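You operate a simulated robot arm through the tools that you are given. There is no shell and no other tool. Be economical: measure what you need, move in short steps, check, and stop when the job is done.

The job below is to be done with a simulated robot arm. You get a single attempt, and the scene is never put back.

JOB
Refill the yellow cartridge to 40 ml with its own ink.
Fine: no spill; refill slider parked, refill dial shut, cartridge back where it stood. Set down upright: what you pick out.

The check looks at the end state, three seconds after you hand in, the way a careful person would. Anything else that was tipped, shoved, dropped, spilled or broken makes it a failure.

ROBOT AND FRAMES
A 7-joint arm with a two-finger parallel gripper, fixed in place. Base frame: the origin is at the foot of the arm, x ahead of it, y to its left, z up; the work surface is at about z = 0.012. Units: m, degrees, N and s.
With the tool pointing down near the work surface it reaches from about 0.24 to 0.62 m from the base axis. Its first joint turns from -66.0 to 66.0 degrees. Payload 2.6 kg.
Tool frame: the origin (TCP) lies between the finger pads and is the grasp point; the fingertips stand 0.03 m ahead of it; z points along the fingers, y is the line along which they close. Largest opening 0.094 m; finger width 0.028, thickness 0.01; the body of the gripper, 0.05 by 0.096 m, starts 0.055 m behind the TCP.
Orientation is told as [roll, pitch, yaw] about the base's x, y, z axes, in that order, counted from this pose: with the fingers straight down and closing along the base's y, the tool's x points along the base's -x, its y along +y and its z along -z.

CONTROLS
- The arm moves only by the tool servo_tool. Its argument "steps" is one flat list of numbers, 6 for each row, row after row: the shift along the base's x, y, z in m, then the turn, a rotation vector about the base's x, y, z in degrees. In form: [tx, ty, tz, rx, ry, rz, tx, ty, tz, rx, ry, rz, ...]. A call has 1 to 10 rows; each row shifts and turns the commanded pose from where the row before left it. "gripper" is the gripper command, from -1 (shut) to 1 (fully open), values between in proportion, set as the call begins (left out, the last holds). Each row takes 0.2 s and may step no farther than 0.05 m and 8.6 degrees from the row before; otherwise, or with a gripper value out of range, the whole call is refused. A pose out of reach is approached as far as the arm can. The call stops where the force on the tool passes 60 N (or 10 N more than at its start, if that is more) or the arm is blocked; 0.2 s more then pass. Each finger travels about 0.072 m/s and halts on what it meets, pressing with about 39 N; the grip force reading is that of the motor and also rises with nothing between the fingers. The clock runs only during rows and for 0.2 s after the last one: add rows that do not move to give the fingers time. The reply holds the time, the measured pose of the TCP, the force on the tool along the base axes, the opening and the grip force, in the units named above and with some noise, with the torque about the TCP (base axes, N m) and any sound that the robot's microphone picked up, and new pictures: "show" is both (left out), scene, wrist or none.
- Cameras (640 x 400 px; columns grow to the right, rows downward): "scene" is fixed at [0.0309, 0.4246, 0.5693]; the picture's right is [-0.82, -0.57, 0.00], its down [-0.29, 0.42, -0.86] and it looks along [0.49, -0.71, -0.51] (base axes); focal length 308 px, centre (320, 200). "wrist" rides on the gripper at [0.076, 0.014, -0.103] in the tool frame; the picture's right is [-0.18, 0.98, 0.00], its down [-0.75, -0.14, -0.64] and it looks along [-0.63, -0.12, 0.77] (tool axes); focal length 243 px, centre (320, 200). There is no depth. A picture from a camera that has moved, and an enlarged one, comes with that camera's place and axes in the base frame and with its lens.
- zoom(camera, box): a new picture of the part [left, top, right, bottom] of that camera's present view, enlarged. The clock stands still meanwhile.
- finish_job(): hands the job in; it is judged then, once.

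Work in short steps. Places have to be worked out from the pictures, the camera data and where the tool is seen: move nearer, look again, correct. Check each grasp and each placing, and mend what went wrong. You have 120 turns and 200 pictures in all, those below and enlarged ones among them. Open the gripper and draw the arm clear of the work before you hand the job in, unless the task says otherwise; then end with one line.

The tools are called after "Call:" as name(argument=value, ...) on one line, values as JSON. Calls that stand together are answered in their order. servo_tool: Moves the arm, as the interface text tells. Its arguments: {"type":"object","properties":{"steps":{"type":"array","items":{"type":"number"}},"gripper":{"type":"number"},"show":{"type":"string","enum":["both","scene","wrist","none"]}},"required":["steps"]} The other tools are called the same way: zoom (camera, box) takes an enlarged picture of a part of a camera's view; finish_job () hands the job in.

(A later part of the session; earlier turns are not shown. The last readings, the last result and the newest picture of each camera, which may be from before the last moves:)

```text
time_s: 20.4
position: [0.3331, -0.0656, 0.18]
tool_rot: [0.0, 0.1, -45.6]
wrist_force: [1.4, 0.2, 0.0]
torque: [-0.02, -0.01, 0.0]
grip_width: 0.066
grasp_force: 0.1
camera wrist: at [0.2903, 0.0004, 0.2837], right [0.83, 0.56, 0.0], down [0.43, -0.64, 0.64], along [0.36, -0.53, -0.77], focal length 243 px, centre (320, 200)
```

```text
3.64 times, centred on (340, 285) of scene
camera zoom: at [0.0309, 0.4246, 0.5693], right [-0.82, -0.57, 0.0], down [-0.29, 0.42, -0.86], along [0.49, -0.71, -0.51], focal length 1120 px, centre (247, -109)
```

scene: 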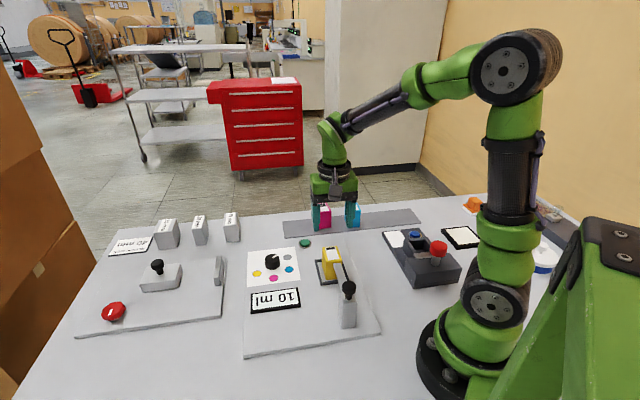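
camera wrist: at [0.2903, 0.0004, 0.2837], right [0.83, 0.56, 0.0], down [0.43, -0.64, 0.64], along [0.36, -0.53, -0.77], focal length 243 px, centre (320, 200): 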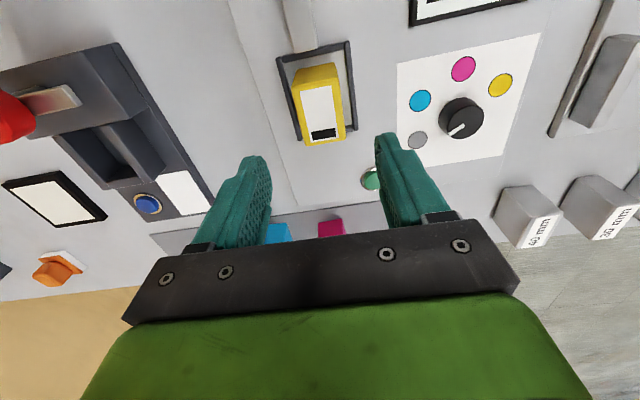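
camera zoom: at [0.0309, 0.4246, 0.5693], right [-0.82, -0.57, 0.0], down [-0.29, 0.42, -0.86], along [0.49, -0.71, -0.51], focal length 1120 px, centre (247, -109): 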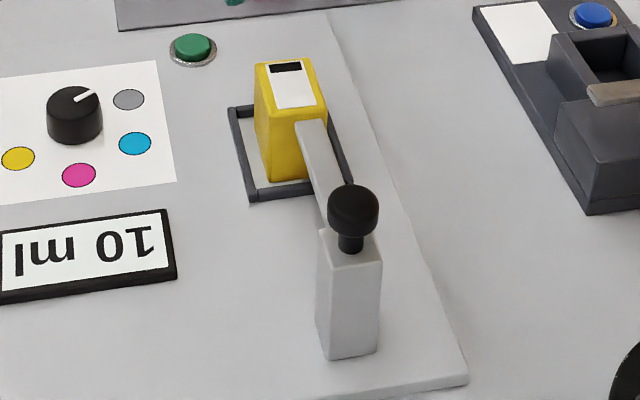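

The cartridge sits upright in the frame. Next the dial: the dots give its centre at about (0.473,-0.001) with shut at 255°, cyan 194°, magenta 135°, yellow 75°. Move over it, turning the tool towards +90° so I can turn clockwise 180°.

Call:
servo_tool(steps=[0.014, 0.0065, 0, 0, 0, 8.45, 0.014, 0.0065, 0, 0, 0, 8.45, 0.014, 0.0065, 0, 0, 0, 8.45, 0.014, 0.0065, 0, 0, 0, 8.45, 0.014, 0.0065, 0, 0, 0, 8.45, 0.014, 0.0065, 0, 0, 0, 8.45, 0.014, 0.0065, 0, 0, 0, 8.45, 0.014, 0.0065, 0, 0, 0, 8.45, 0.014, 0.0065, 0, 0, 0, 8.45, 0.0139, 0.0065, 0, 0, 0, 8.45], show="none")

Call:
servo_tool(steps=[0, 0, -0.01, 0, 0, 8.5, 0, 0, -0.01, 0, 0, 8.5, 0, 0, -0.01, 0, 0, 8.5, 0, 0, -0.01, 0, 0, 8.5, 0, 0, -0.01, 0, 0, 8.5, 0, 0, -0.01, 0, 0, 8.5, 0, 0, 0, 0, 0, 0])

Call:
zoom(camera="wrist", box=[220, 60, 420, 220])

```text
time_s: 22.6
position: [0.4743, -0.0, 0.1796]
tool_rot: [0.0, 0.0, 39.0]
wrist_force: [0.0, -0.6, -0.4]
torque: [-0.03, 0.02, 0.06]
grip_width: 0.0657
grasp_force: 0.1
```

```text
time_s: 24.2
position: [0.4732, -0.0006, 0.1199]
tool_rot: [0.0, 0.0, 90.0]
wrist_force: [0.4, 0.2, 0.6]
torque: [0.04, 0.03, -0.01]
grip_width: 0.0657
grasp_force: 0.0
camera wrist: at [0.4597, -0.0758, 0.2232], right [-0.98, 0.18, 0.0], down [0.14, 0.75, 0.64], along [0.12, 0.63, -0.77], focal length 243 px, centre (320, 200)
```

scene: 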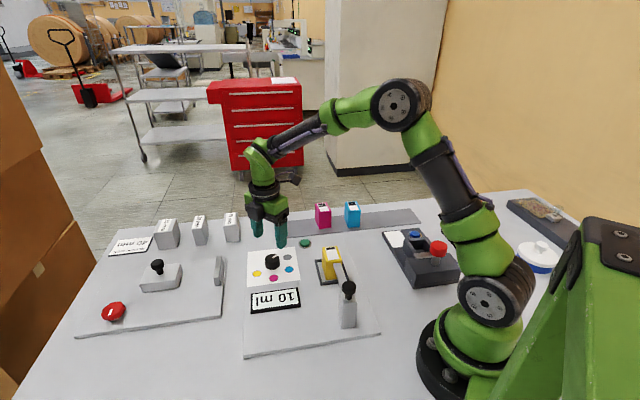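
wrist: 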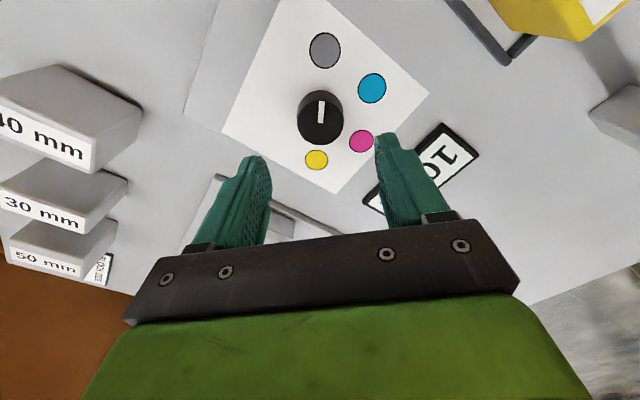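

```text
2.50 times, centred on (320, 140) of wrist
camera zoom: at [0.4597, -0.0758, 0.2232], right [-0.98, 0.18, 0.0], down [0.14, 0.75, 0.64], along [0.12, 0.63, -0.77], focal length 606 px, centre (320, 350)
```

zoom: 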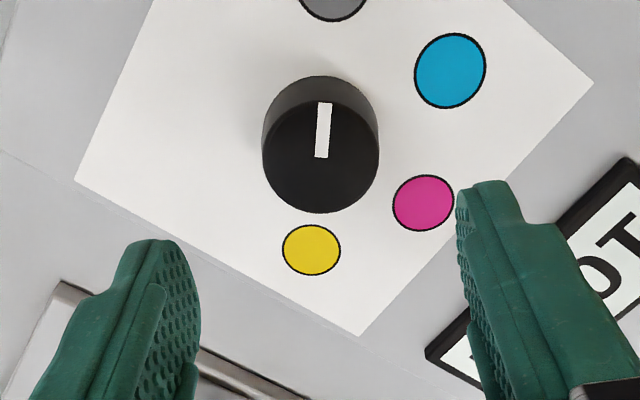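

Dial top centre ≈ (0.4735,-0.0025), ~35 mm wide. Descend around it and close.

Call:
servo_tool(steps=[0.0003, -0.002, -0.02, 0, 0, 0, 0, 0, -0.025, 0, 0, 0, 0, 0, -0.018, 0, 0, 0, 0, 0, -0.004, 0, 0, 0, 0, 0, 0, 0, 0, 0], gripper=0.2, show="none")

Call:
zoom(camera="wrist", box=[220, 60, 420, 220])

Call:
zoom(camera="scene", box=[220, 220, 340, 300])

```text
time_s: 25.4
position: [0.4743, -0.0023, 0.0546]
tool_rot: [0.0, 0.0, 89.9]
wrist_force: [-0.6, -0.1, 1.0]
torque: [-0.01, 0.04, 0.04]
grip_width: 0.0563
grasp_force: 0.1
```

```text
2.50 times, centred on (320, 140) of wrist
camera zoom: at [0.4603, -0.0778, 0.157], right [-0.98, 0.19, 0.0], down [0.14, 0.75, 0.64], along [0.12, 0.63, -0.77], focal length 606 px, centre (320, 350)
```

zoom: 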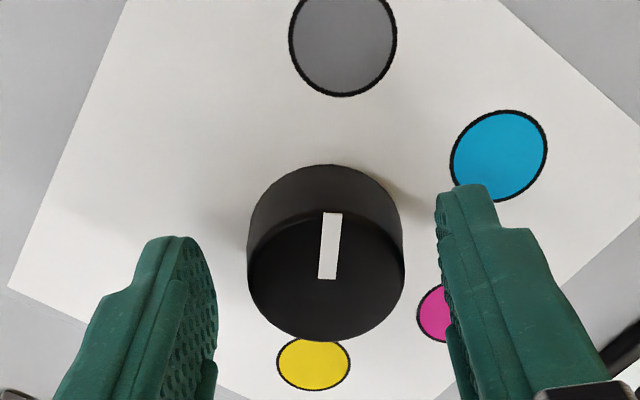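

```text
5.00 times, centred on (280, 260) of scene
camera zoom: at [0.0309, 0.4246, 0.5693], right [-0.82, -0.57, 0.0], down [-0.29, 0.42, -0.86], along [0.49, -0.71, -0.51], focal length 1540 px, centre (520, -100)
```

zoom: 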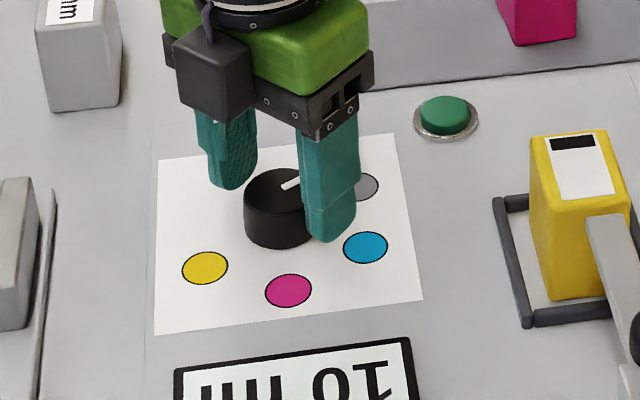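

Fingers are on both sides of the knob; lower 3 mm and close.

Call:
servo_tool(steps=[0, 0, -0.003, 0, 0, 0, 0, 0, 0, 0, 0, 0], show="none")

Call:
servo_tool(steps=[0, 0, 0, 0, 0, 0, 0, 0, 0, 0, 0, 0, 0, 0, 0, 0, 0, 0], gripper=-1, show="none")

Call:
servo_tool(steps=[0, 0, 0, 0, 0, -5, 0, 0, 0, 0, 0, -5, 0, 0, 0, 0, 0, -5, 0, 0, 0, 0, 0, -5, 0, 0, 0, 0, 0, 0], show="none")

Call:
zoom(camera="wrist", box=[220, 60, 420, 220])

Call:
zoom(camera="scene", box=[220, 220, 340, 300])

```text
time_s: 26.0
position: [0.4747, -0.0015, 0.0508]
tool_rot: [0.1, 0.1, 90.0]
wrist_force: [0.2, 0.2, 0.4]
torque: [-0.01, 0.01, 0.0]
grip_width: 0.0567
grasp_force: 0.0
```

```text
time_s: 26.8
position: [0.474, -0.0022, 0.0501]
tool_rot: [0.1, 0.0, 89.8]
wrist_force: [-8.0, -0.2, 3.2]
torque: [-0.11, 0.24, 0.02]
grip_width: 0.0385
grasp_force: 45.3
```

```text
time_s: 28.0
position: [0.4727, -0.0019, 0.0505]
tool_rot: [0.3, 0.0, 69.7]
wrist_force: [-22.9, -1.4, 10.8]
torque: [0.12, 0.43, 0.05]
grip_width: 0.0382
grasp_force: 45.9
```

```text
2.50 times, centred on (320, 140) of wrist
camera zoom: at [0.434, -0.0678, 0.1541], right [-0.86, 0.51, 0.0], down [0.4, 0.66, 0.64], along [0.33, 0.55, -0.77], focal length 606 px, centre (320, 350)
```

zoom: 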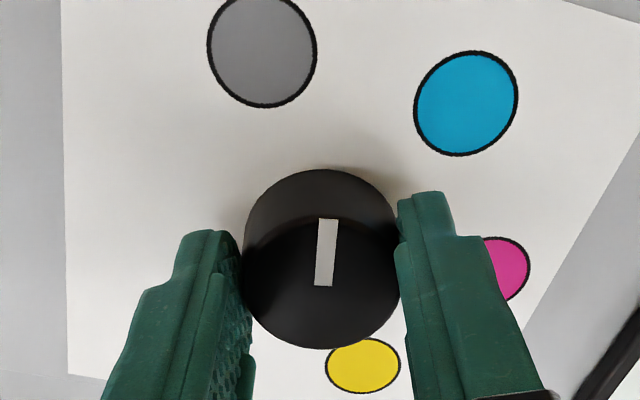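

```text
5.00 times, centred on (280, 260) of scene
camera zoom: at [0.0308, 0.4246, 0.5693], right [-0.82, -0.57, 0.0], down [-0.29, 0.42, -0.86], along [0.49, -0.71, -0.51], focal length 1540 px, centre (520, -100)
```

zoom: 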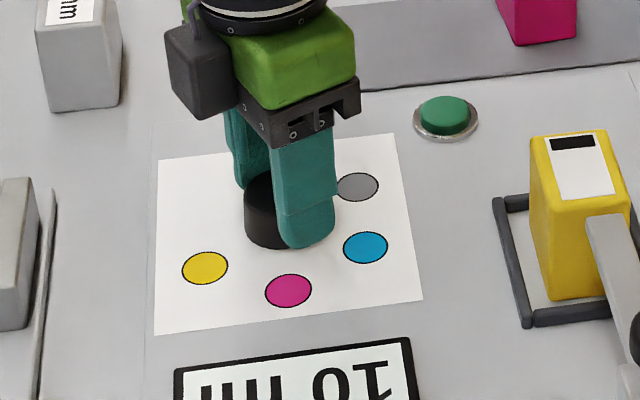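

The dial turns with the gripper. A side force of −23 N in x builds up, so I shift 1.5 mm that way and continue turning.

Call:
servo_tool(steps=[-0.0015, 0, 0, 0, 0, -5, 0, 0, 0, 0, 0, -7, 0, 0, 0, 0, 0, -7, 0, 0, 0, 0, 0, -7, 0, 0, 0, 0, 0, -7, 0, 0, 0, 0, 0, -7, 0, 0, 0, 0, 0, 0], show="none")

Call:
zoom(camera="wrist", box=[220, 60, 420, 220])

```text
time_s: 29.6
position: [0.4724, -0.0022, 0.05]
tool_rot: [0.1, 0.1, 29.7]
wrist_force: [-24.0, 9.6, 15.8]
torque: [0.42, 0.05, 0.04]
grip_width: 0.0385
grasp_force: 44.8
```

```text
2.50 times, centred on (320, 140) of wrist
camera zoom: at [0.3992, -0.0261, 0.1541], right [-0.33, 0.94, 0.0], down [0.73, 0.25, 0.64], along [0.6, 0.21, -0.77], focal length 606 px, centre (320, 350)
```

zoom: 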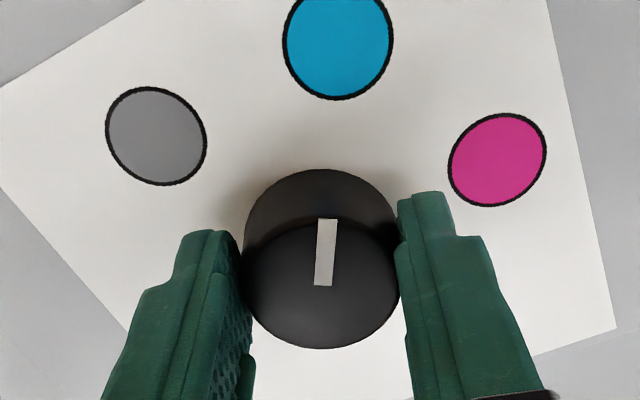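

Now at cyan after 60°, without slip. Continue another 60°.

Call:
servo_tool(steps=[-0.0015, 0.0008, 0, 0, 0, -6, 0, 0, 0, 0, 0, -6, 0, 0, 0, 0, 0, -6, 0, 0, 0, 0, 0, -7, 0, 0, 0, 0, 0, -7, 0, 0, 0, 0, 0, -7, 0, 0, 0, 0, 0, -7, 0, 0, 0, 0, 0, -7, 0, 0, 0, 0, 0, -7, 0, 0, 0, 0, 0, 0], show="none")

Call:
zoom(camera="wrist", box=[220, 60, 420, 220])

```text
time_s: 31.8
position: [0.4732, 0.0007, 0.0509]
tool_rot: [0.2, 0.1, -30.2]
wrist_force: [-2.7, 17.7, 4.5]
torque: [0.42, 0.25, -0.01]
grip_width: 0.0384
grasp_force: 45.0
```

```text
2.50 times, centred on (320, 140) of wrist
camera zoom: at [0.4133, 0.0517, 0.1541], right [0.65, 0.76, 0.0], down [0.58, -0.5, 0.64], along [0.49, -0.42, -0.77], focal length 606 px, centre (320, 350)
```

zoom: 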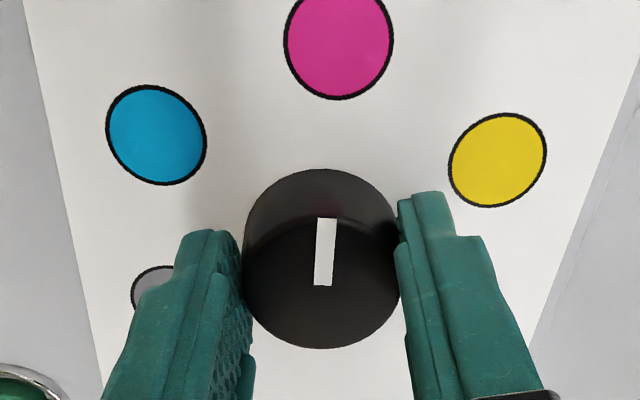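

Exactly at magenta. Another 60° to yellow.

Call:
servo_tool(steps=[0, 0.001, 0, 0, 0, -6, 0, 0, 0, 0, 0, -6, 0, 0, 0, 0, 0, -6, 0, 0, 0, 0, 0, -7, 0, 0, 0, 0, 0, -7, 0, 0, 0, 0, 0, -7, 0, 0, 0, 0, 0, -7, 0, 0, 0, 0, 0, -7, 0, 0, 0, 0, 0, -7, 0, 0, 0, 0, 0, 0], show="none")

Call:
zoom(camera="wrist", box=[220, 60, 420, 220])

```text
time_s: 34.0
position: [0.4736, 0.0017, 0.051]
tool_rot: [0.5, 0.2, -89.9]
wrist_force: [30.5, 17.1, -15.2]
torque: [0.25, -0.9, -0.01]
grip_width: 0.0384
grasp_force: 45.1
```

```text
2.50 times, centred on (320, 140) of wrist
camera zoom: at [0.4871, 0.0783, 0.1544], right [0.98, -0.18, 0.01], down [-0.15, -0.76, 0.64], along [-0.11, -0.63, -0.77], focal length 606 px, centre (320, 350)
```

zoom: 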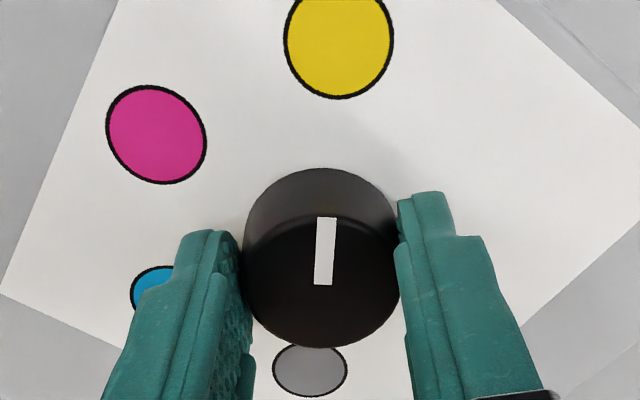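

At yellow. Relax the side load, release and rise.

Call:
servo_tool(steps=[0.0015, 0.001, 0, 0, 0, 0, 0, 0, 0, 0, 0, 0], show="none")

Call:
servo_tool(steps=[0, 0, 0, 0, 0, 0, 0, 0, 0.001, 0, 0, 0, 0, 0, 0.02, 0, 0, 0, 0, 0, 0.03, 0, 0, 0, 0, 0, 0.04, 0, 0, 0, 0, 0, 0.04, 0, 0, 0], gripper=0.3, show="scene")

Call:
zoom(camera="scene", box=[220, 230, 380, 330])

```text
time_s: 34.6
position: [0.4729, 0.0025, 0.0501]
tool_rot: [0.1, 0.2, -90.2]
wrist_force: [15.5, 14.7, -3.5]
torque: [0.62, -0.61, -0.03]
grip_width: 0.0386
grasp_force: 45.1
```

```text
time_s: 36.0
position: [0.4735, 0.0007, 0.1818]
tool_rot: [0.0, -0.1, -90.2]
wrist_force: [-0.1, -0.4, 0.0]
torque: [-0.04, -0.04, -0.01]
grip_width: 0.0612
grasp_force: 0.0
```

scene: 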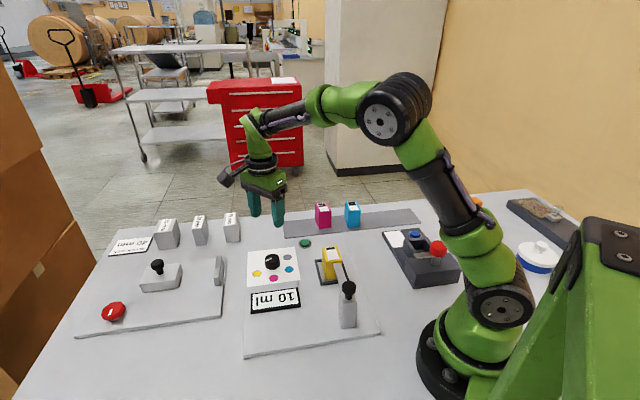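

```text
4.00 times, centred on (300, 280) of scene
camera zoom: at [0.0309, 0.4246, 0.5693], right [-0.82, -0.57, 0.0], down [-0.29, 0.42, -0.86], along [0.49, -0.71, -0.51], focal length 1232 px, centre (400, -120)
```

zoom: 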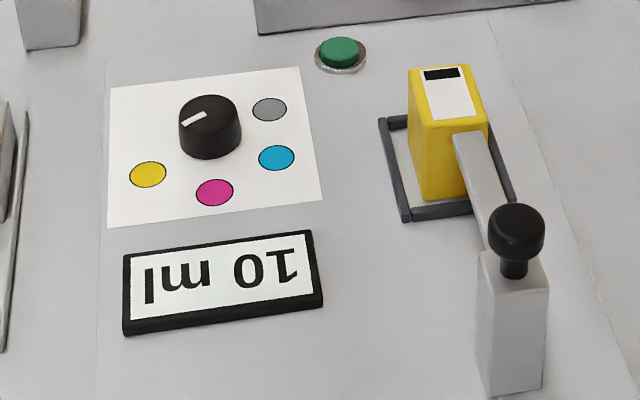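

Dial points to yellow. Now move towards the slider knob (est. (0.226,0.041), top z≈0.123), yaw −45°.

Call:
servo_tool(steps=[-0.032, 0.002, 0.005, 0, 0, 7.5, -0.032, 0.002, 0.005, 0, 0, 7.5, -0.032, 0.002, 0.005, 0, 0, 7.5, -0.032, 0.002, 0, 0, 0, 7.5, -0.032, 0.002, 0, 0, 0, 7.5, -0.032, 0.002, 0, 0, 0, 7.5, 0, 0, 0, 0, 0, 0])

```text
time_s: 37.6
position: [0.2814, 0.0131, 0.1973]
tool_rot: [0.0, 0.0, -45.0]
wrist_force: [-0.7, -0.1, 0.1]
torque: [0.01, -0.01, -0.01]
grip_width: 0.061
grasp_force: 0.1
camera wrist: at [0.2378, 0.0779, 0.3001], right [0.83, 0.56, 0.0], down [0.43, -0.63, 0.64], along [0.36, -0.53, -0.77], focal length 243 px, centre (320, 200)
```

scene: 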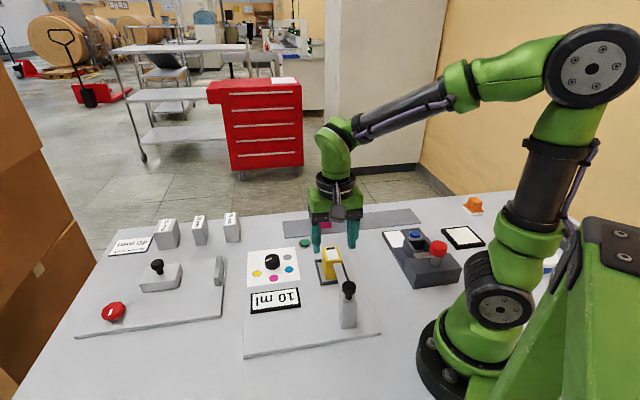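
wrist: 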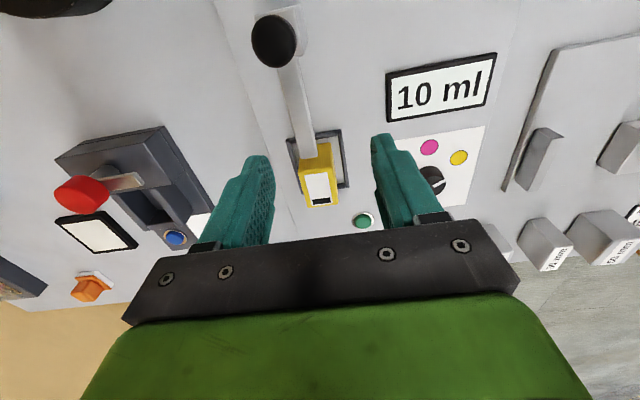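

Wrist view gives the knob at (0.226,0.044). Move over it, staying above, and check reach.

Call:
servo_tool(steps=[-0.028, 0.0155, 0, 0, 0, 0, -0.028, 0.0155, 0, 0, 0, 0, 0, 0, -0.025, 0, 0, 0, 0, 0, 0, 0, 0, 0])

Call:
zoom(camera="scene", box=[280, 210, 420, 330])

```text
time_s: 38.6
position: [0.2255, 0.0451, 0.1722]
tool_rot: [0.0, 0.0, -45.1]
wrist_force: [1.0, -0.2, -1.1]
torque: [0.02, 0.02, 0.02]
grip_width: 0.0609
grasp_force: 0.0
camera wrist: at [0.1815, 0.1094, 0.275], right [0.83, 0.56, 0.0], down [0.43, -0.63, 0.64], along [0.36, -0.53, -0.77], focal length 243 px, centre (320, 200)
```

scene: 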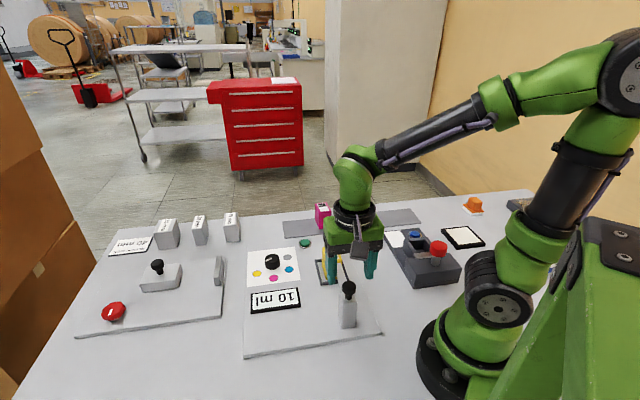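
wrist: 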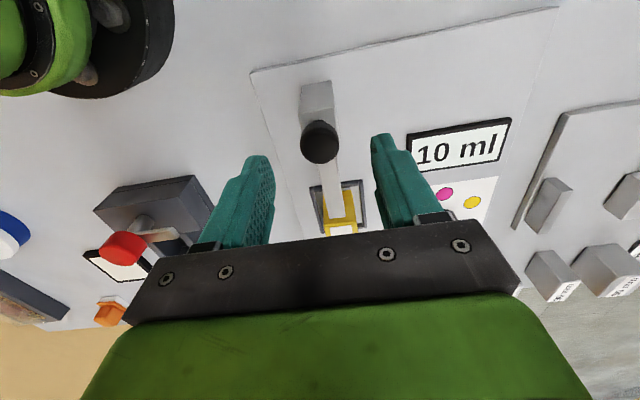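

```text
3.33 times, centred on (350, 270) of scene
camera zoom: at [0.0309, 0.4246, 0.5693], right [-0.82, -0.57, 0.0], down [-0.29, 0.42, -0.86], along [0.49, -0.71, -0.51], focal length 1027 px, centre (220, -33)
```

zoom: 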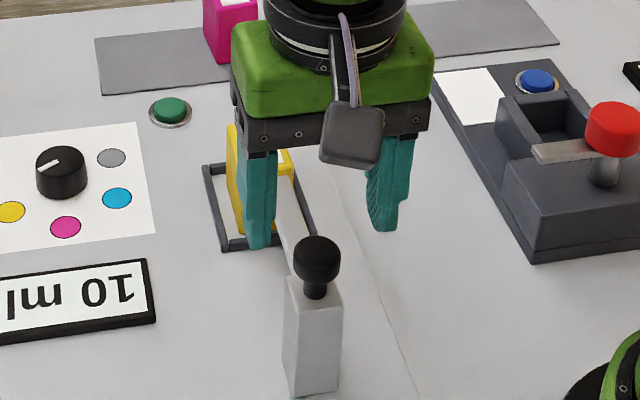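

Reach is fine and the knob is centred. Descend around it and close.

Call:
servo_tool(steps=[-0.0005, 0.0005, -0.02, 0, 0, 0, 0, 0, -0.02, 0, 0, 0, 0, 0, -0.008, 0, 0, 0, 0, 0, 0, 0, 0, 0])

Call:
zoom(camera="scene", box=[280, 210, 420, 330])

Call:
zoom(camera="wrist", box=[220, 80, 420, 220])

```text
time_s: 39.6
position: [0.2255, 0.0457, 0.1233]
tool_rot: [0.0, 0.0, -45.1]
wrist_force: [0.3, -0.8, 0.2]
torque: [-0.03, -0.01, 0.03]
grip_width: 0.061
grasp_force: 0.1
camera wrist: at [0.1817, 0.1097, 0.2265], right [0.83, 0.56, 0.0], down [0.43, -0.63, 0.64], along [0.36, -0.53, -0.77], focal length 243 px, centre (320, 200)
```

scene: 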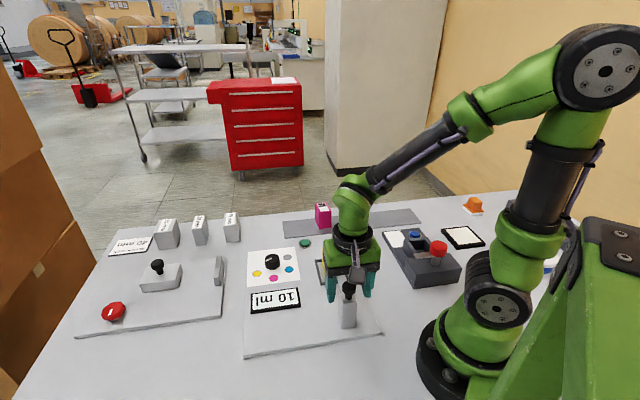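
wrist: 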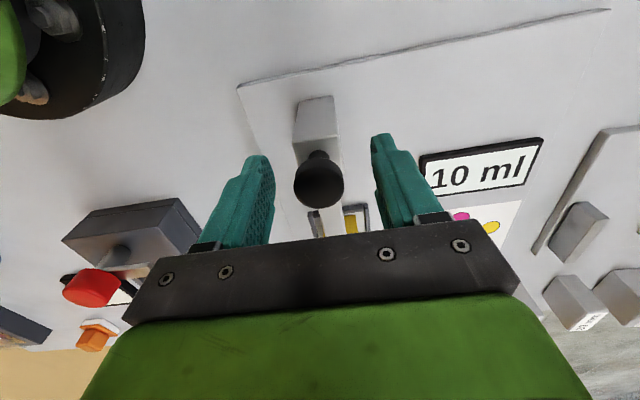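

```text
3.33 times, centred on (350, 270) of scene
camera zoom: at [0.0309, 0.4246, 0.5693], right [-0.82, -0.57, 0.0], down [-0.29, 0.42, -0.86], along [0.49, -0.71, -0.51], focal length 1027 px, centre (220, -33)
```

zoom: 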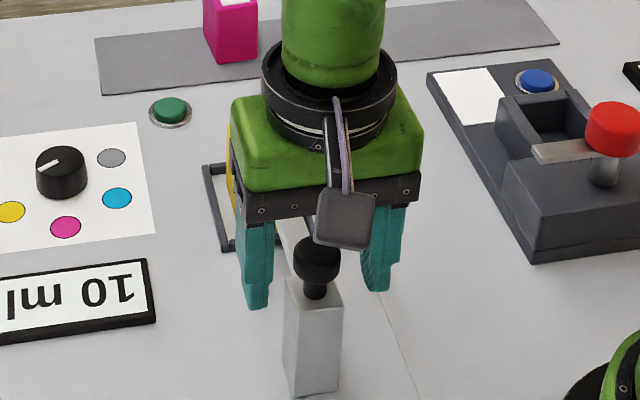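

```text
2.86 times, centred on (320, 150) of wrist
camera zoom: at [0.1817, 0.1097, 0.2265], right [0.83, 0.56, 0.0], down [0.43, -0.63, 0.64], along [0.36, -0.53, -0.77], focal length 693 px, centre (320, 343)
```

zoom: 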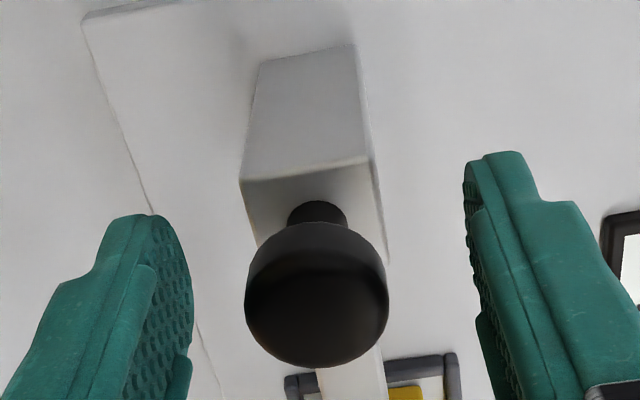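

Knob sits right at the TCP. Close and read.

Call:
servo_tool(steps=[0, 0, -0.004, 0, 0, 0, 0, 0, 0, 0, 0, 0], show="none")

Call:
servo_tool(steps=[0, 0, 0, 0, 0, 0, 0, 0, 0, 0, 0, 0, 0, 0, 0, 0, 0, 0], gripper=-1, show="none")

Call:
servo_tool(steps=[0.0035, -0.0035, 0, 0, 0, 0, 0.0035, -0.0035, 0, 0, 0, 0, 0, 0, 0, 0, 0, 0], show="none")

Call:
zoom(camera="scene", box=[280, 210, 420, 330])

```text
time_s: 40.2
position: [0.2238, 0.0464, 0.1204]
tool_rot: [-0.1, 0.0, -45.1]
wrist_force: [-0.8, 0.2, -0.3]
torque: [0.0, -0.01, 0.0]
grip_width: 0.0612
grasp_force: 0.1
```

```text
time_s: 41.0
position: [0.2236, 0.044, 0.1203]
tool_rot: [-0.2, 0.0, -45.1]
wrist_force: [-5.2, -6.4, 2.4]
torque: [-0.19, 0.22, 0.29]
grip_width: 0.0299
grasp_force: 44.6
```

```text
time_s: 41.8
position: [0.2316, 0.0365, 0.1198]
tool_rot: [0.0, 0.1, -45.1]
wrist_force: [-7.7, -4.7, 12.0]
torque: [0.41, 0.78, 0.49]
grip_width: 0.0299
grasp_force: 45.2
```

```text
3.33 times, centred on (350, 270) of scene
camera zoom: at [0.0308, 0.4246, 0.5693], right [-0.82, -0.57, 0.0], down [-0.29, 0.42, -0.86], along [0.49, -0.71, -0.51], focal length 1027 px, centre (220, -33)
```

zoom: 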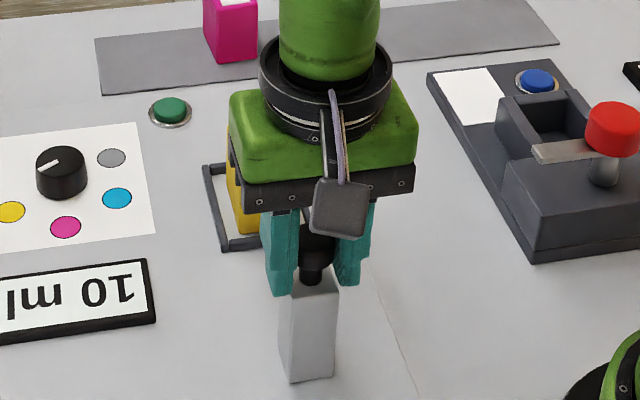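

The slider moves with the tool. Keep sliding along (0.70,-0.71) in small steps, watching for an end stop.

Call:
servo_tool(steps=[0.0035, -0.0036, 0, 0, 0, 0, 0.0035, -0.0036, 0, 0, 0, 0, 0.0035, -0.0036, 0, 0, 0, 0, 0.0035, -0.0036, 0, 0, 0, 0, 0, 0, 0, 0, 0, 0], show="none")

Call:
servo_tool(steps=[0.0035, -0.0036, 0, 0, 0, 0, 0.0035, -0.0036, 0, 0, 0, 0, 0.0035, -0.0036, 0, 0, 0, 0, 0, 0, 0, 0, 0, 0], show="scene")

Call:
zoom(camera="scene", box=[270, 210, 410, 330])

```text
time_s: 43.0
position: [0.2461, 0.0227, 0.1197]
tool_rot: [0.0, 0.0, -45.1]
wrist_force: [3.4, 4.2, 0.5]
torque: [0.59, 0.07, -0.09]
grip_width: 0.0297
grasp_force: 44.8
```

```text
time_s: 44.0
position: [0.2558, 0.0123, 0.1193]
tool_rot: [0.1, 0.0, -45.0]
wrist_force: [22.4, 25.4, -37.5]
torque: [0.35, -0.69, -0.06]
grip_width: 0.0299
grasp_force: 44.7
```

scene: 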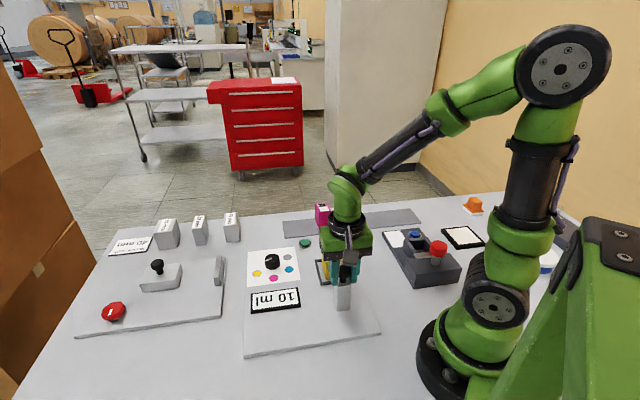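

```text
3.33 times, centred on (340, 270) of scene
camera zoom: at [0.031, 0.4246, 0.5692], right [-0.82, -0.57, 0.0], down [-0.29, 0.42, -0.86], along [0.49, -0.71, -0.51], focal length 1027 px, centre (253, -33)
```

zoom: 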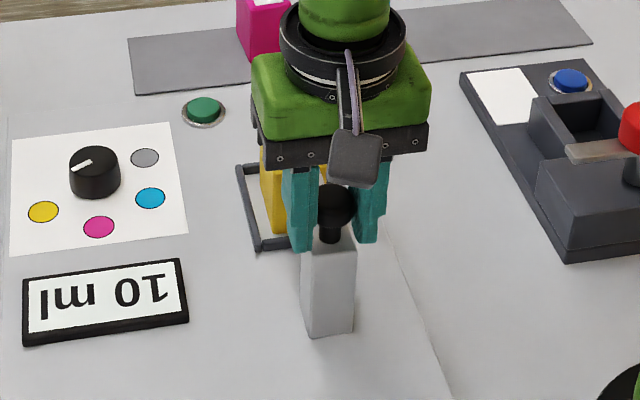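

A sideways load (+x,+y) builds up, so the rail is slightly rotated from my direction. I shift sideways to relieve it and look.

Call:
servo_tool(steps=[0.0012, 0.0014, -0.001, 0, 0, 0, 0, 0, 0, 0, 0, 0])

Call:
zoom(camera="wrist", box=[220, 100, 420, 240])

```text
time_s: 44.6
position: [0.2565, 0.0137, 0.1205]
tool_rot: [-0.1, 0.0, -45.1]
wrist_force: [1.5, 4.4, 0.7]
torque: [0.57, 0.37, 0.98]
grip_width: 0.0298
grasp_force: 45.0
camera wrist: at [0.2129, 0.0772, 0.2231], right [0.83, 0.56, 0.0], down [0.43, -0.63, 0.64], along [0.36, -0.53, -0.77], focal length 243 px, centre (320, 200)
```

scene: 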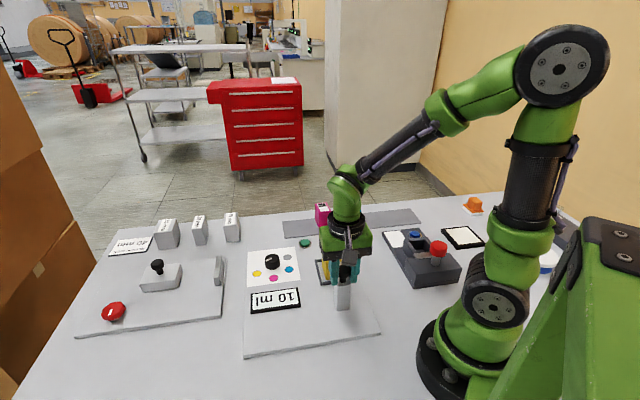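
wrist: 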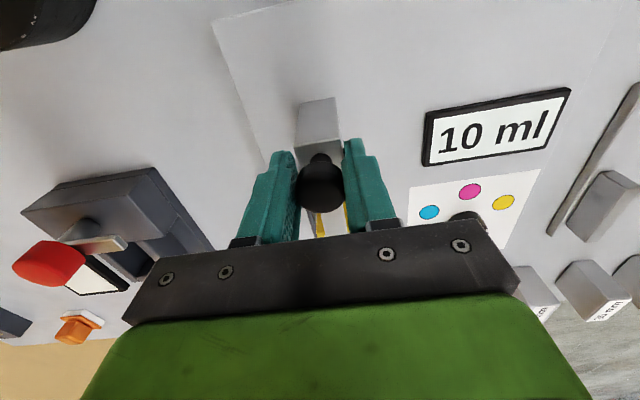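

```text
2.86 times, centred on (320, 170) of wrist
camera zoom: at [0.2129, 0.0772, 0.2231], right [0.83, 0.56, 0.0], down [0.43, -0.63, 0.64], along [0.36, -0.53, -0.77], focal length 693 px, centre (320, 286)
```

zoom: 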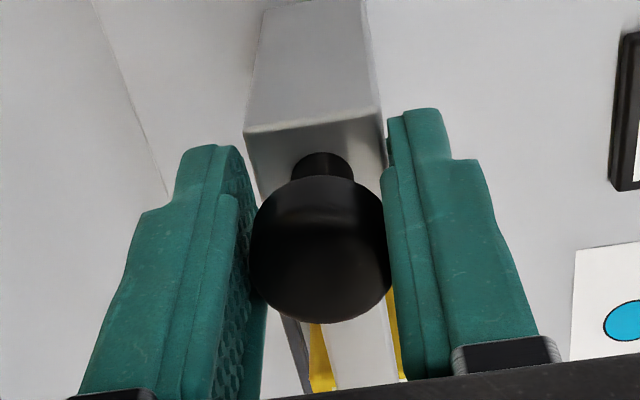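

Call:
servo_tool(steps=[0.0037, -0.0034, 0, 0, 0, 0, 0.0037, -0.0034, 0, 0, 0, 0, 0, 0, 0, 0, 0, 0], show="none")

Call:
servo_tool(steps=[0.0037, -0.0034, 0, 0, 0, 0, 0.0037, -0.0034, 0, 0, 0, 0, 0, 0, 0, 0, 0, 0], show="scene")

Call:
zoom(camera="scene", box=[270, 210, 410, 330])

```text
time_s: 45.4
position: [0.2638, 0.0043, 0.1192]
tool_rot: [-0.3, 0.0, -45.3]
wrist_force: [-25.3, -24.4, 30.5]
torque: [-1.16, 0.49, 0.84]
grip_width: 0.0301
grasp_force: 44.9
```

```text
time_s: 46.2
position: [0.2686, 0.0019, 0.1187]
tool_rot: [-0.5, 0.6, -45.2]
wrist_force: [-38.9, -5.8, 27.5]
torque: [-0.61, 1.07, 0.69]
grip_width: 0.0296
grasp_force: 44.6
```

scene: 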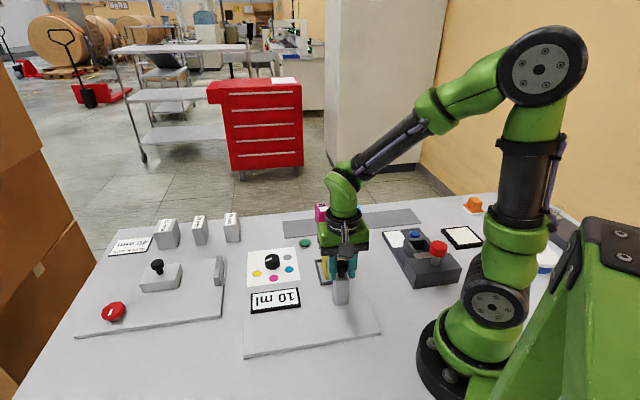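

```text
3.33 times, centred on (340, 270) of scene
camera zoom: at [0.0307, 0.4246, 0.5693], right [-0.82, -0.57, 0.0], down [-0.29, 0.42, -0.86], along [0.49, -0.71, -0.51], focal length 1027 px, centre (253, -33)
```

zoom: 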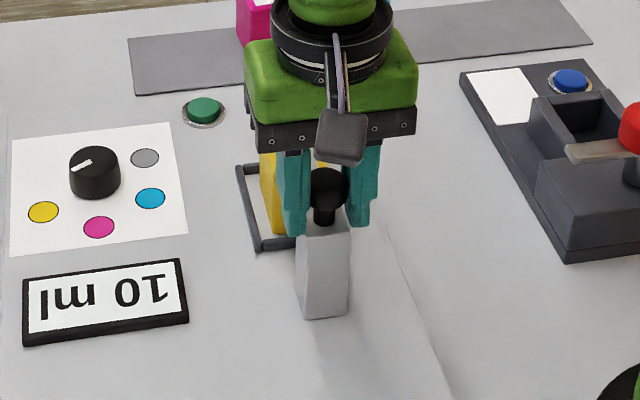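

Sideways load reversed (I overcorrected) and some resistance along the rail—possibly the end stop. Relieve sideways, then probe forward slightly.

Call:
servo_tool(steps=[-0.0013, -0.0013, 0, 0, 0, 0, 0, 0, 0, 0, 0, 0], show="none")

Call:
servo_tool(steps=[0.002, -0.002, 0, 0, 0, 0, 0.002, -0.002, 0, 0, 0, 0, 0, 0, 0, 0, 0, 0], show="none")

Call:
zoom(camera="wrist", box=[220, 100, 420, 240])

```text
time_s: 46.8
position: [0.2671, 0.0017, 0.1183]
tool_rot: [-0.2, 0.7, -45.2]
wrist_force: [-17.6, 23.7, -0.1]
torque: [1.33, 1.33, 0.51]
grip_width: 0.0297
grasp_force: 44.9
```

```text
time_s: 47.6
position: [0.2704, -0.0019, 0.1174]
tool_rot: [-0.2, 0.6, -45.2]
wrist_force: [-21.9, 35.6, 0.0]
torque: [1.05, 0.61, 0.88]
grip_width: 0.0297
grasp_force: 44.7
```

```text
2.86 times, centred on (320, 170) of wrist
camera zoom: at [0.2288, 0.062, 0.2219], right [0.83, 0.56, -0.01], down [0.44, -0.64, 0.63], along [0.35, -0.53, -0.77], focal length 693 px, centre (320, 286)
```

zoom: 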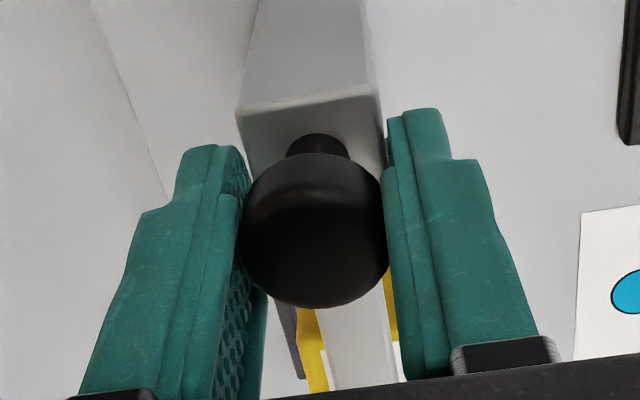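

Rising force purely along the rail and no more motion: end stop reached. Release and rise to view.

Call:
servo_tool(steps=[-0.0015, 0.0015, 0, 0, 0, 0, 0, 0, 0, 0, 0, 0], show="none")

Call:
servo_tool(steps=[0, 0, 0, 0, 0, 0, 0, 0, 0, 0, 0, 0, 0, 0, 0.03, 0, 0, 0, 0, 0, 0.04, 0, 0, 0, 0, 0, 0, 0, 0, 0], gripper=0.3)

Call:
zoom(camera="scene", box=[260, 210, 400, 330])

Call:
zoom(camera="wrist", box=[220, 20, 420, 220])

```text
time_s: 48.2
position: [0.2711, -0.002, 0.1187]
tool_rot: [0.0, 0.5, -45.2]
wrist_force: [-10.8, 26.1, -14.6]
torque: [1.25, 0.98, 0.7]
grip_width: 0.0295
grasp_force: 45.0
```

```text
time_s: 49.4
position: [0.2748, -0.0041, 0.1894]
tool_rot: [0.0, -0.1, -45.1]
wrist_force: [-0.7, -0.7, -0.8]
torque: [-0.02, 0.02, -0.01]
grip_width: 0.0611
grasp_force: 0.0
camera wrist: at [0.2314, 0.0602, 0.2927], right [0.83, 0.56, 0.0], down [0.43, -0.63, 0.64], along [0.36, -0.53, -0.77], focal length 243 px, centre (320, 200)
```

scene: 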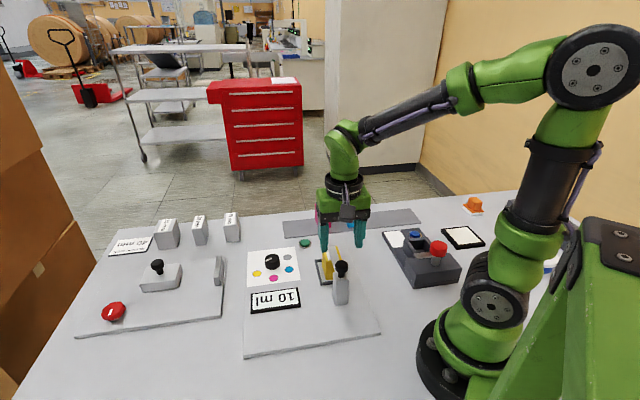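
wrist: 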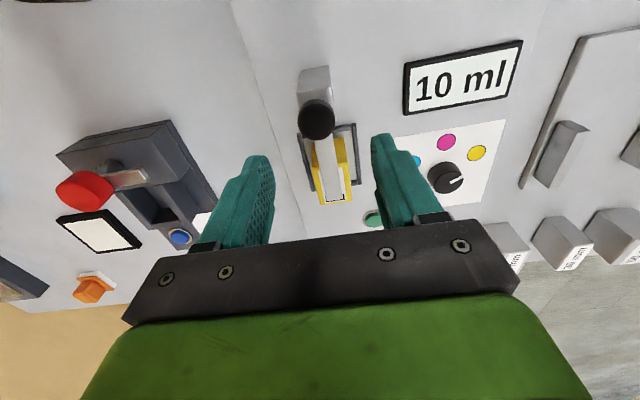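

```text
3.33 times, centred on (330, 270) of scene
camera zoom: at [0.0309, 0.4246, 0.5693], right [-0.82, -0.57, 0.0], down [-0.29, 0.42, -0.86], along [0.49, -0.71, -0.51], focal length 1027 px, centre (287, -33)
```

zoom: 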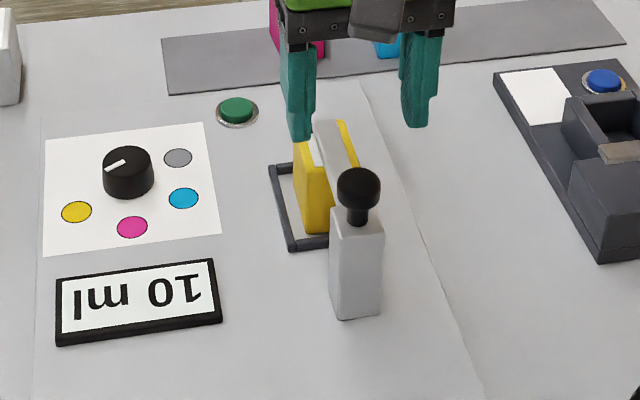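

```text
2.00 times, centred on (320, 120) of wrist
camera zoom: at [0.2314, 0.0602, 0.2927], right [0.83, 0.56, 0.0], down [0.43, -0.63, 0.64], along [0.36, -0.53, -0.77], focal length 485 px, centre (320, 360)
```

zoom: 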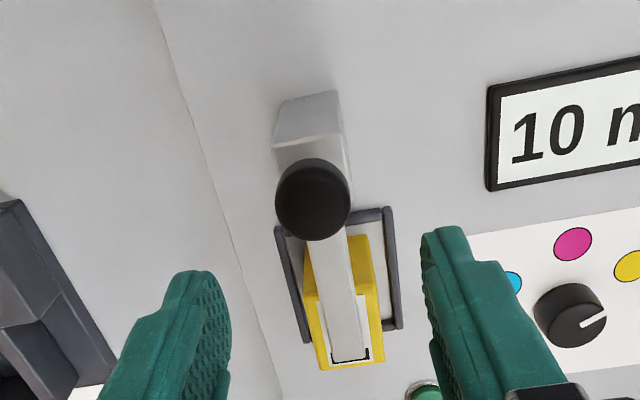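

The nozzle arm is now over the cartridge. Next the green button at about (0.4565,-0.116): move over it with closed fingers.

Call:
servo_tool(steps=[0.03, -0.018, 0, 0, 0, 0, 0.03, -0.018, 0, 0, 0, 0, 0.03, -0.019, 0, 0, 0, 0, 0.03, -0.019, 0, 0, 0, 0, 0.03, -0.019, 0, 0, 0, 0, 0.0315, -0.0185, 0, 0, 0, 0, 0, 0, -0.04, 0, 0, 0, 0, 0, -0.04, 0, 0, 0, 0, 0, 0, 0, 0, 0], gripper=-1)

Call:
zoom(camera="scene", box=[250, 190, 370, 270])

Call:
zoom(camera="wrist", box=[220, 20, 420, 220])

```text
time_s: 51.4
position: [0.4554, -0.116, 0.1094]
tool_rot: [0.0, 0.0, -45.1]
wrist_force: [-0.4, -0.7, 0.1]
torque: [0.0, -0.03, -0.05]
grip_width: 0.0
grasp_force: 32.7
camera wrist: at [0.4112, -0.0517, 0.2126], right [0.83, 0.56, 0.0], down [0.43, -0.63, 0.64], along [0.36, -0.53, -0.77], focal length 243 px, centre (320, 200)
```

scene: 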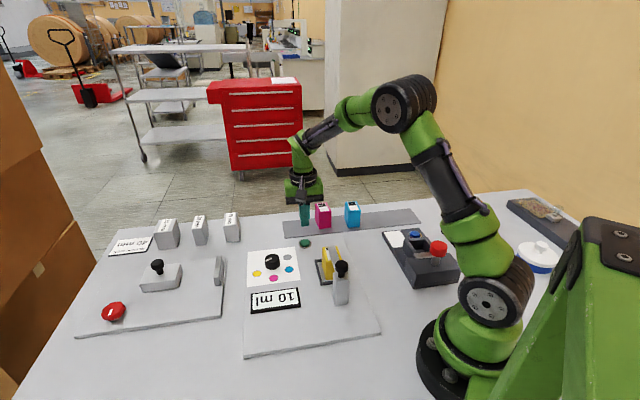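
wrist: 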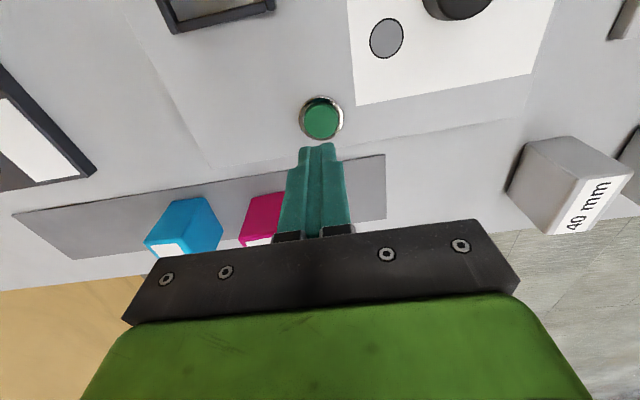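

```text
5.00 times, centred on (310, 230) of scene
camera zoom: at [0.0309, 0.4246, 0.5693], right [-0.82, -0.57, 0.0], down [-0.29, 0.42, -0.86], along [0.49, -0.71, -0.51], focal length 1540 px, centre (370, 50)
```

zoom: 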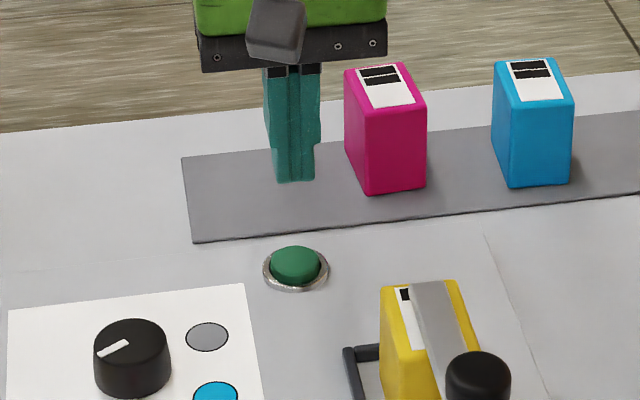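

```text
2.00 times, centred on (320, 120) of wrist
camera zoom: at [0.4112, -0.0517, 0.2126], right [0.83, 0.56, 0.0], down [0.43, -0.63, 0.64], along [0.36, -0.53, -0.77], focal length 485 px, centre (320, 360)
```

zoom: 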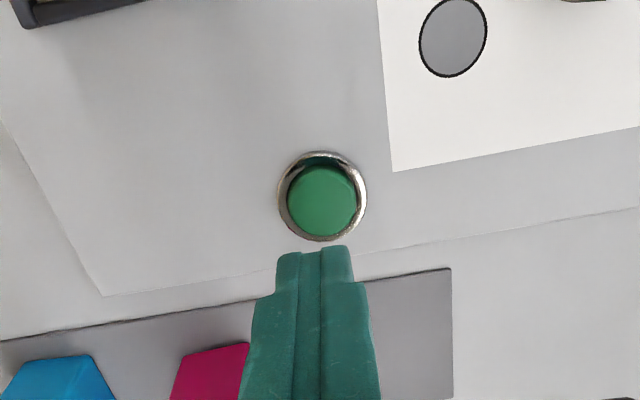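

Button computes to (0.453,-0.113), so I correct and descend to just above it.

Call:
servo_tool(steps=[-0.0025, 0.003, -0.02, 0, 0, 0, 0, 0, -0.02, 0, 0, 0, 0, 0, -0.004, 0, 0, 0, 0, 0, 0, 0, 0, 0], show="none")

Call:
zoom(camera="scene", box=[250, 200, 350, 262])

```text
time_s: 52.4
position: [0.4539, -0.1131, 0.0653]
tool_rot: [0.0, 0.0, -45.1]
wrist_force: [-0.3, -0.6, -0.3]
torque: [0.0, 0.04, -0.01]
grip_width: 0.0
grasp_force: 32.8
```

```text
6.40 times, centred on (300, 231) of scene
camera zoom: at [0.0309, 0.4246, 0.5693], right [-0.82, -0.57, 0.0], down [-0.29, 0.42, -0.86], along [0.49, -0.71, -0.51], focal length 1971 px, centre (448, 2)
```

zoom: 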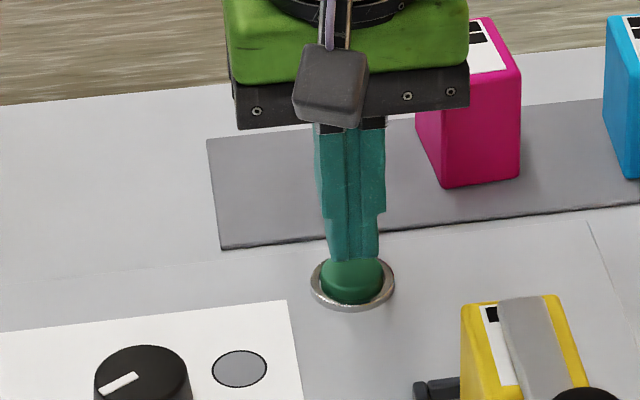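

Tips are right above the button. A first short press, then immediately up, and read the display.

Call:
servo_tool(steps=[0, 0, -0.005, 0, 0, 0, 0, 0, -0.003, 0, 0, 0, 0, 0, 0.008, 0, 0, 0], show="none")

Call:
zoom(camera="scene", box=[230, 220, 370, 320])

```text
time_s: 53.2
position: [0.4522, -0.1133, 0.064]
tool_rot: [0.0, 0.0, -45.2]
wrist_force: [0.5, 0.3, -0.5]
torque: [0.01, -0.01, 0.03]
grip_width: 0.0001
grasp_force: 33.3
```

```text
4.00 times, centred on (300, 270) of scene
camera zoom: at [0.0309, 0.4246, 0.5693], right [-0.82, -0.57, 0.0], down [-0.29, 0.42, -0.86], along [0.49, -0.71, -0.51], focal length 1232 px, centre (400, -80)
```

zoom: 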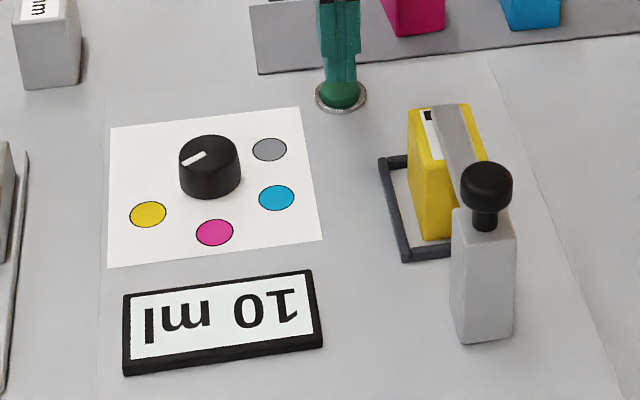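

No change yet; probe a bit deeper to find contact.

Call:
servo_tool(steps=[0, 0, -0.006, 0, 0, 0, 0, 0, -0.003, 0, 0, 0], show="none")

Call:
zoom(camera="scene", box=[230, 220, 370, 320])

```text
time_s: 53.8
position: [0.4519, -0.1124, 0.0549]
tool_rot: [0.1, 0.0, -45.1]
wrist_force: [0.4, -0.2, 0.9]
torque: [-0.02, -0.02, 0.01]
grip_width: 0.0001
grasp_force: 32.6
```

```text
4.00 times, centred on (300, 270) of scene
camera zoom: at [0.0309, 0.4246, 0.5693], right [-0.82, -0.57, 0.0], down [-0.29, 0.42, -0.86], along [0.49, -0.71, -0.51], focal length 1232 px, centre (400, -80)
```

zoom: 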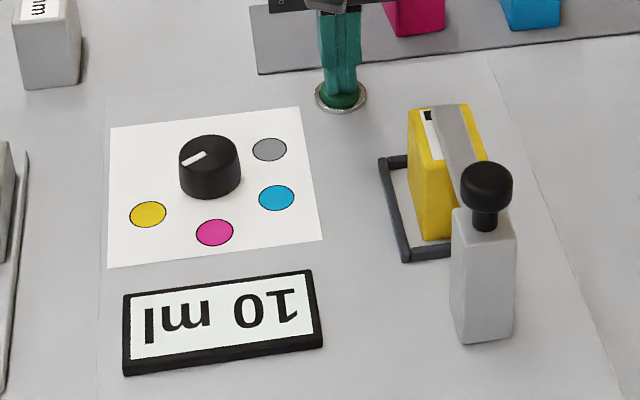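

Call:
servo_tool(steps=[0, 0, -0.002, 0, 0, 0], show="none")

Call:
servo_tool(steps=[0, 0, -0.002, 0, 0, 0], show="none")

Call:
zoom(camera="scene", box=[230, 220, 370, 320])

```text
time_s: 54.2
position: [0.4519, -0.1138, 0.0536]
tool_rot: [-0.1, 0.0, -45.1]
wrist_force: [0.2, -0.2, -1.0]
torque: [0.03, -0.03, -0.01]
grip_width: 0.0
grasp_force: 32.7
```

```text
time_s: 54.6
position: [0.4532, -0.1128, 0.0515]
tool_rot: [0.0, 0.0, -45.0]
wrist_force: [-0.3, -0.2, -0.2]
torque: [-0.02, 0.0, -0.01]
grip_width: 0.0001
grasp_force: 33.2
```

```text
4.00 times, centred on (300, 270) of scene
camera zoom: at [0.0309, 0.4246, 0.5693], right [-0.82, -0.57, 0.0], down [-0.29, 0.42, -0.86], along [0.49, -0.71, -0.51], focal length 1232 px, centre (400, -80)
```

zoom: 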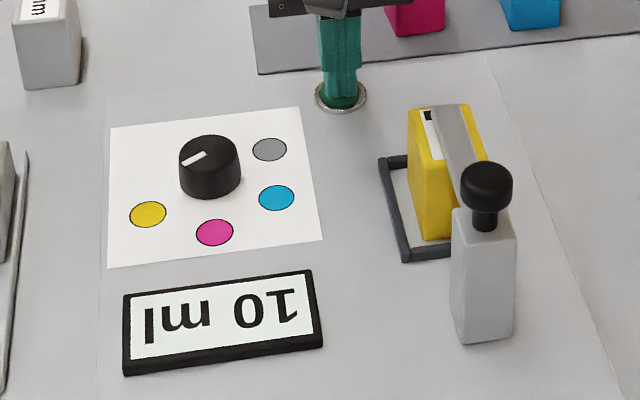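

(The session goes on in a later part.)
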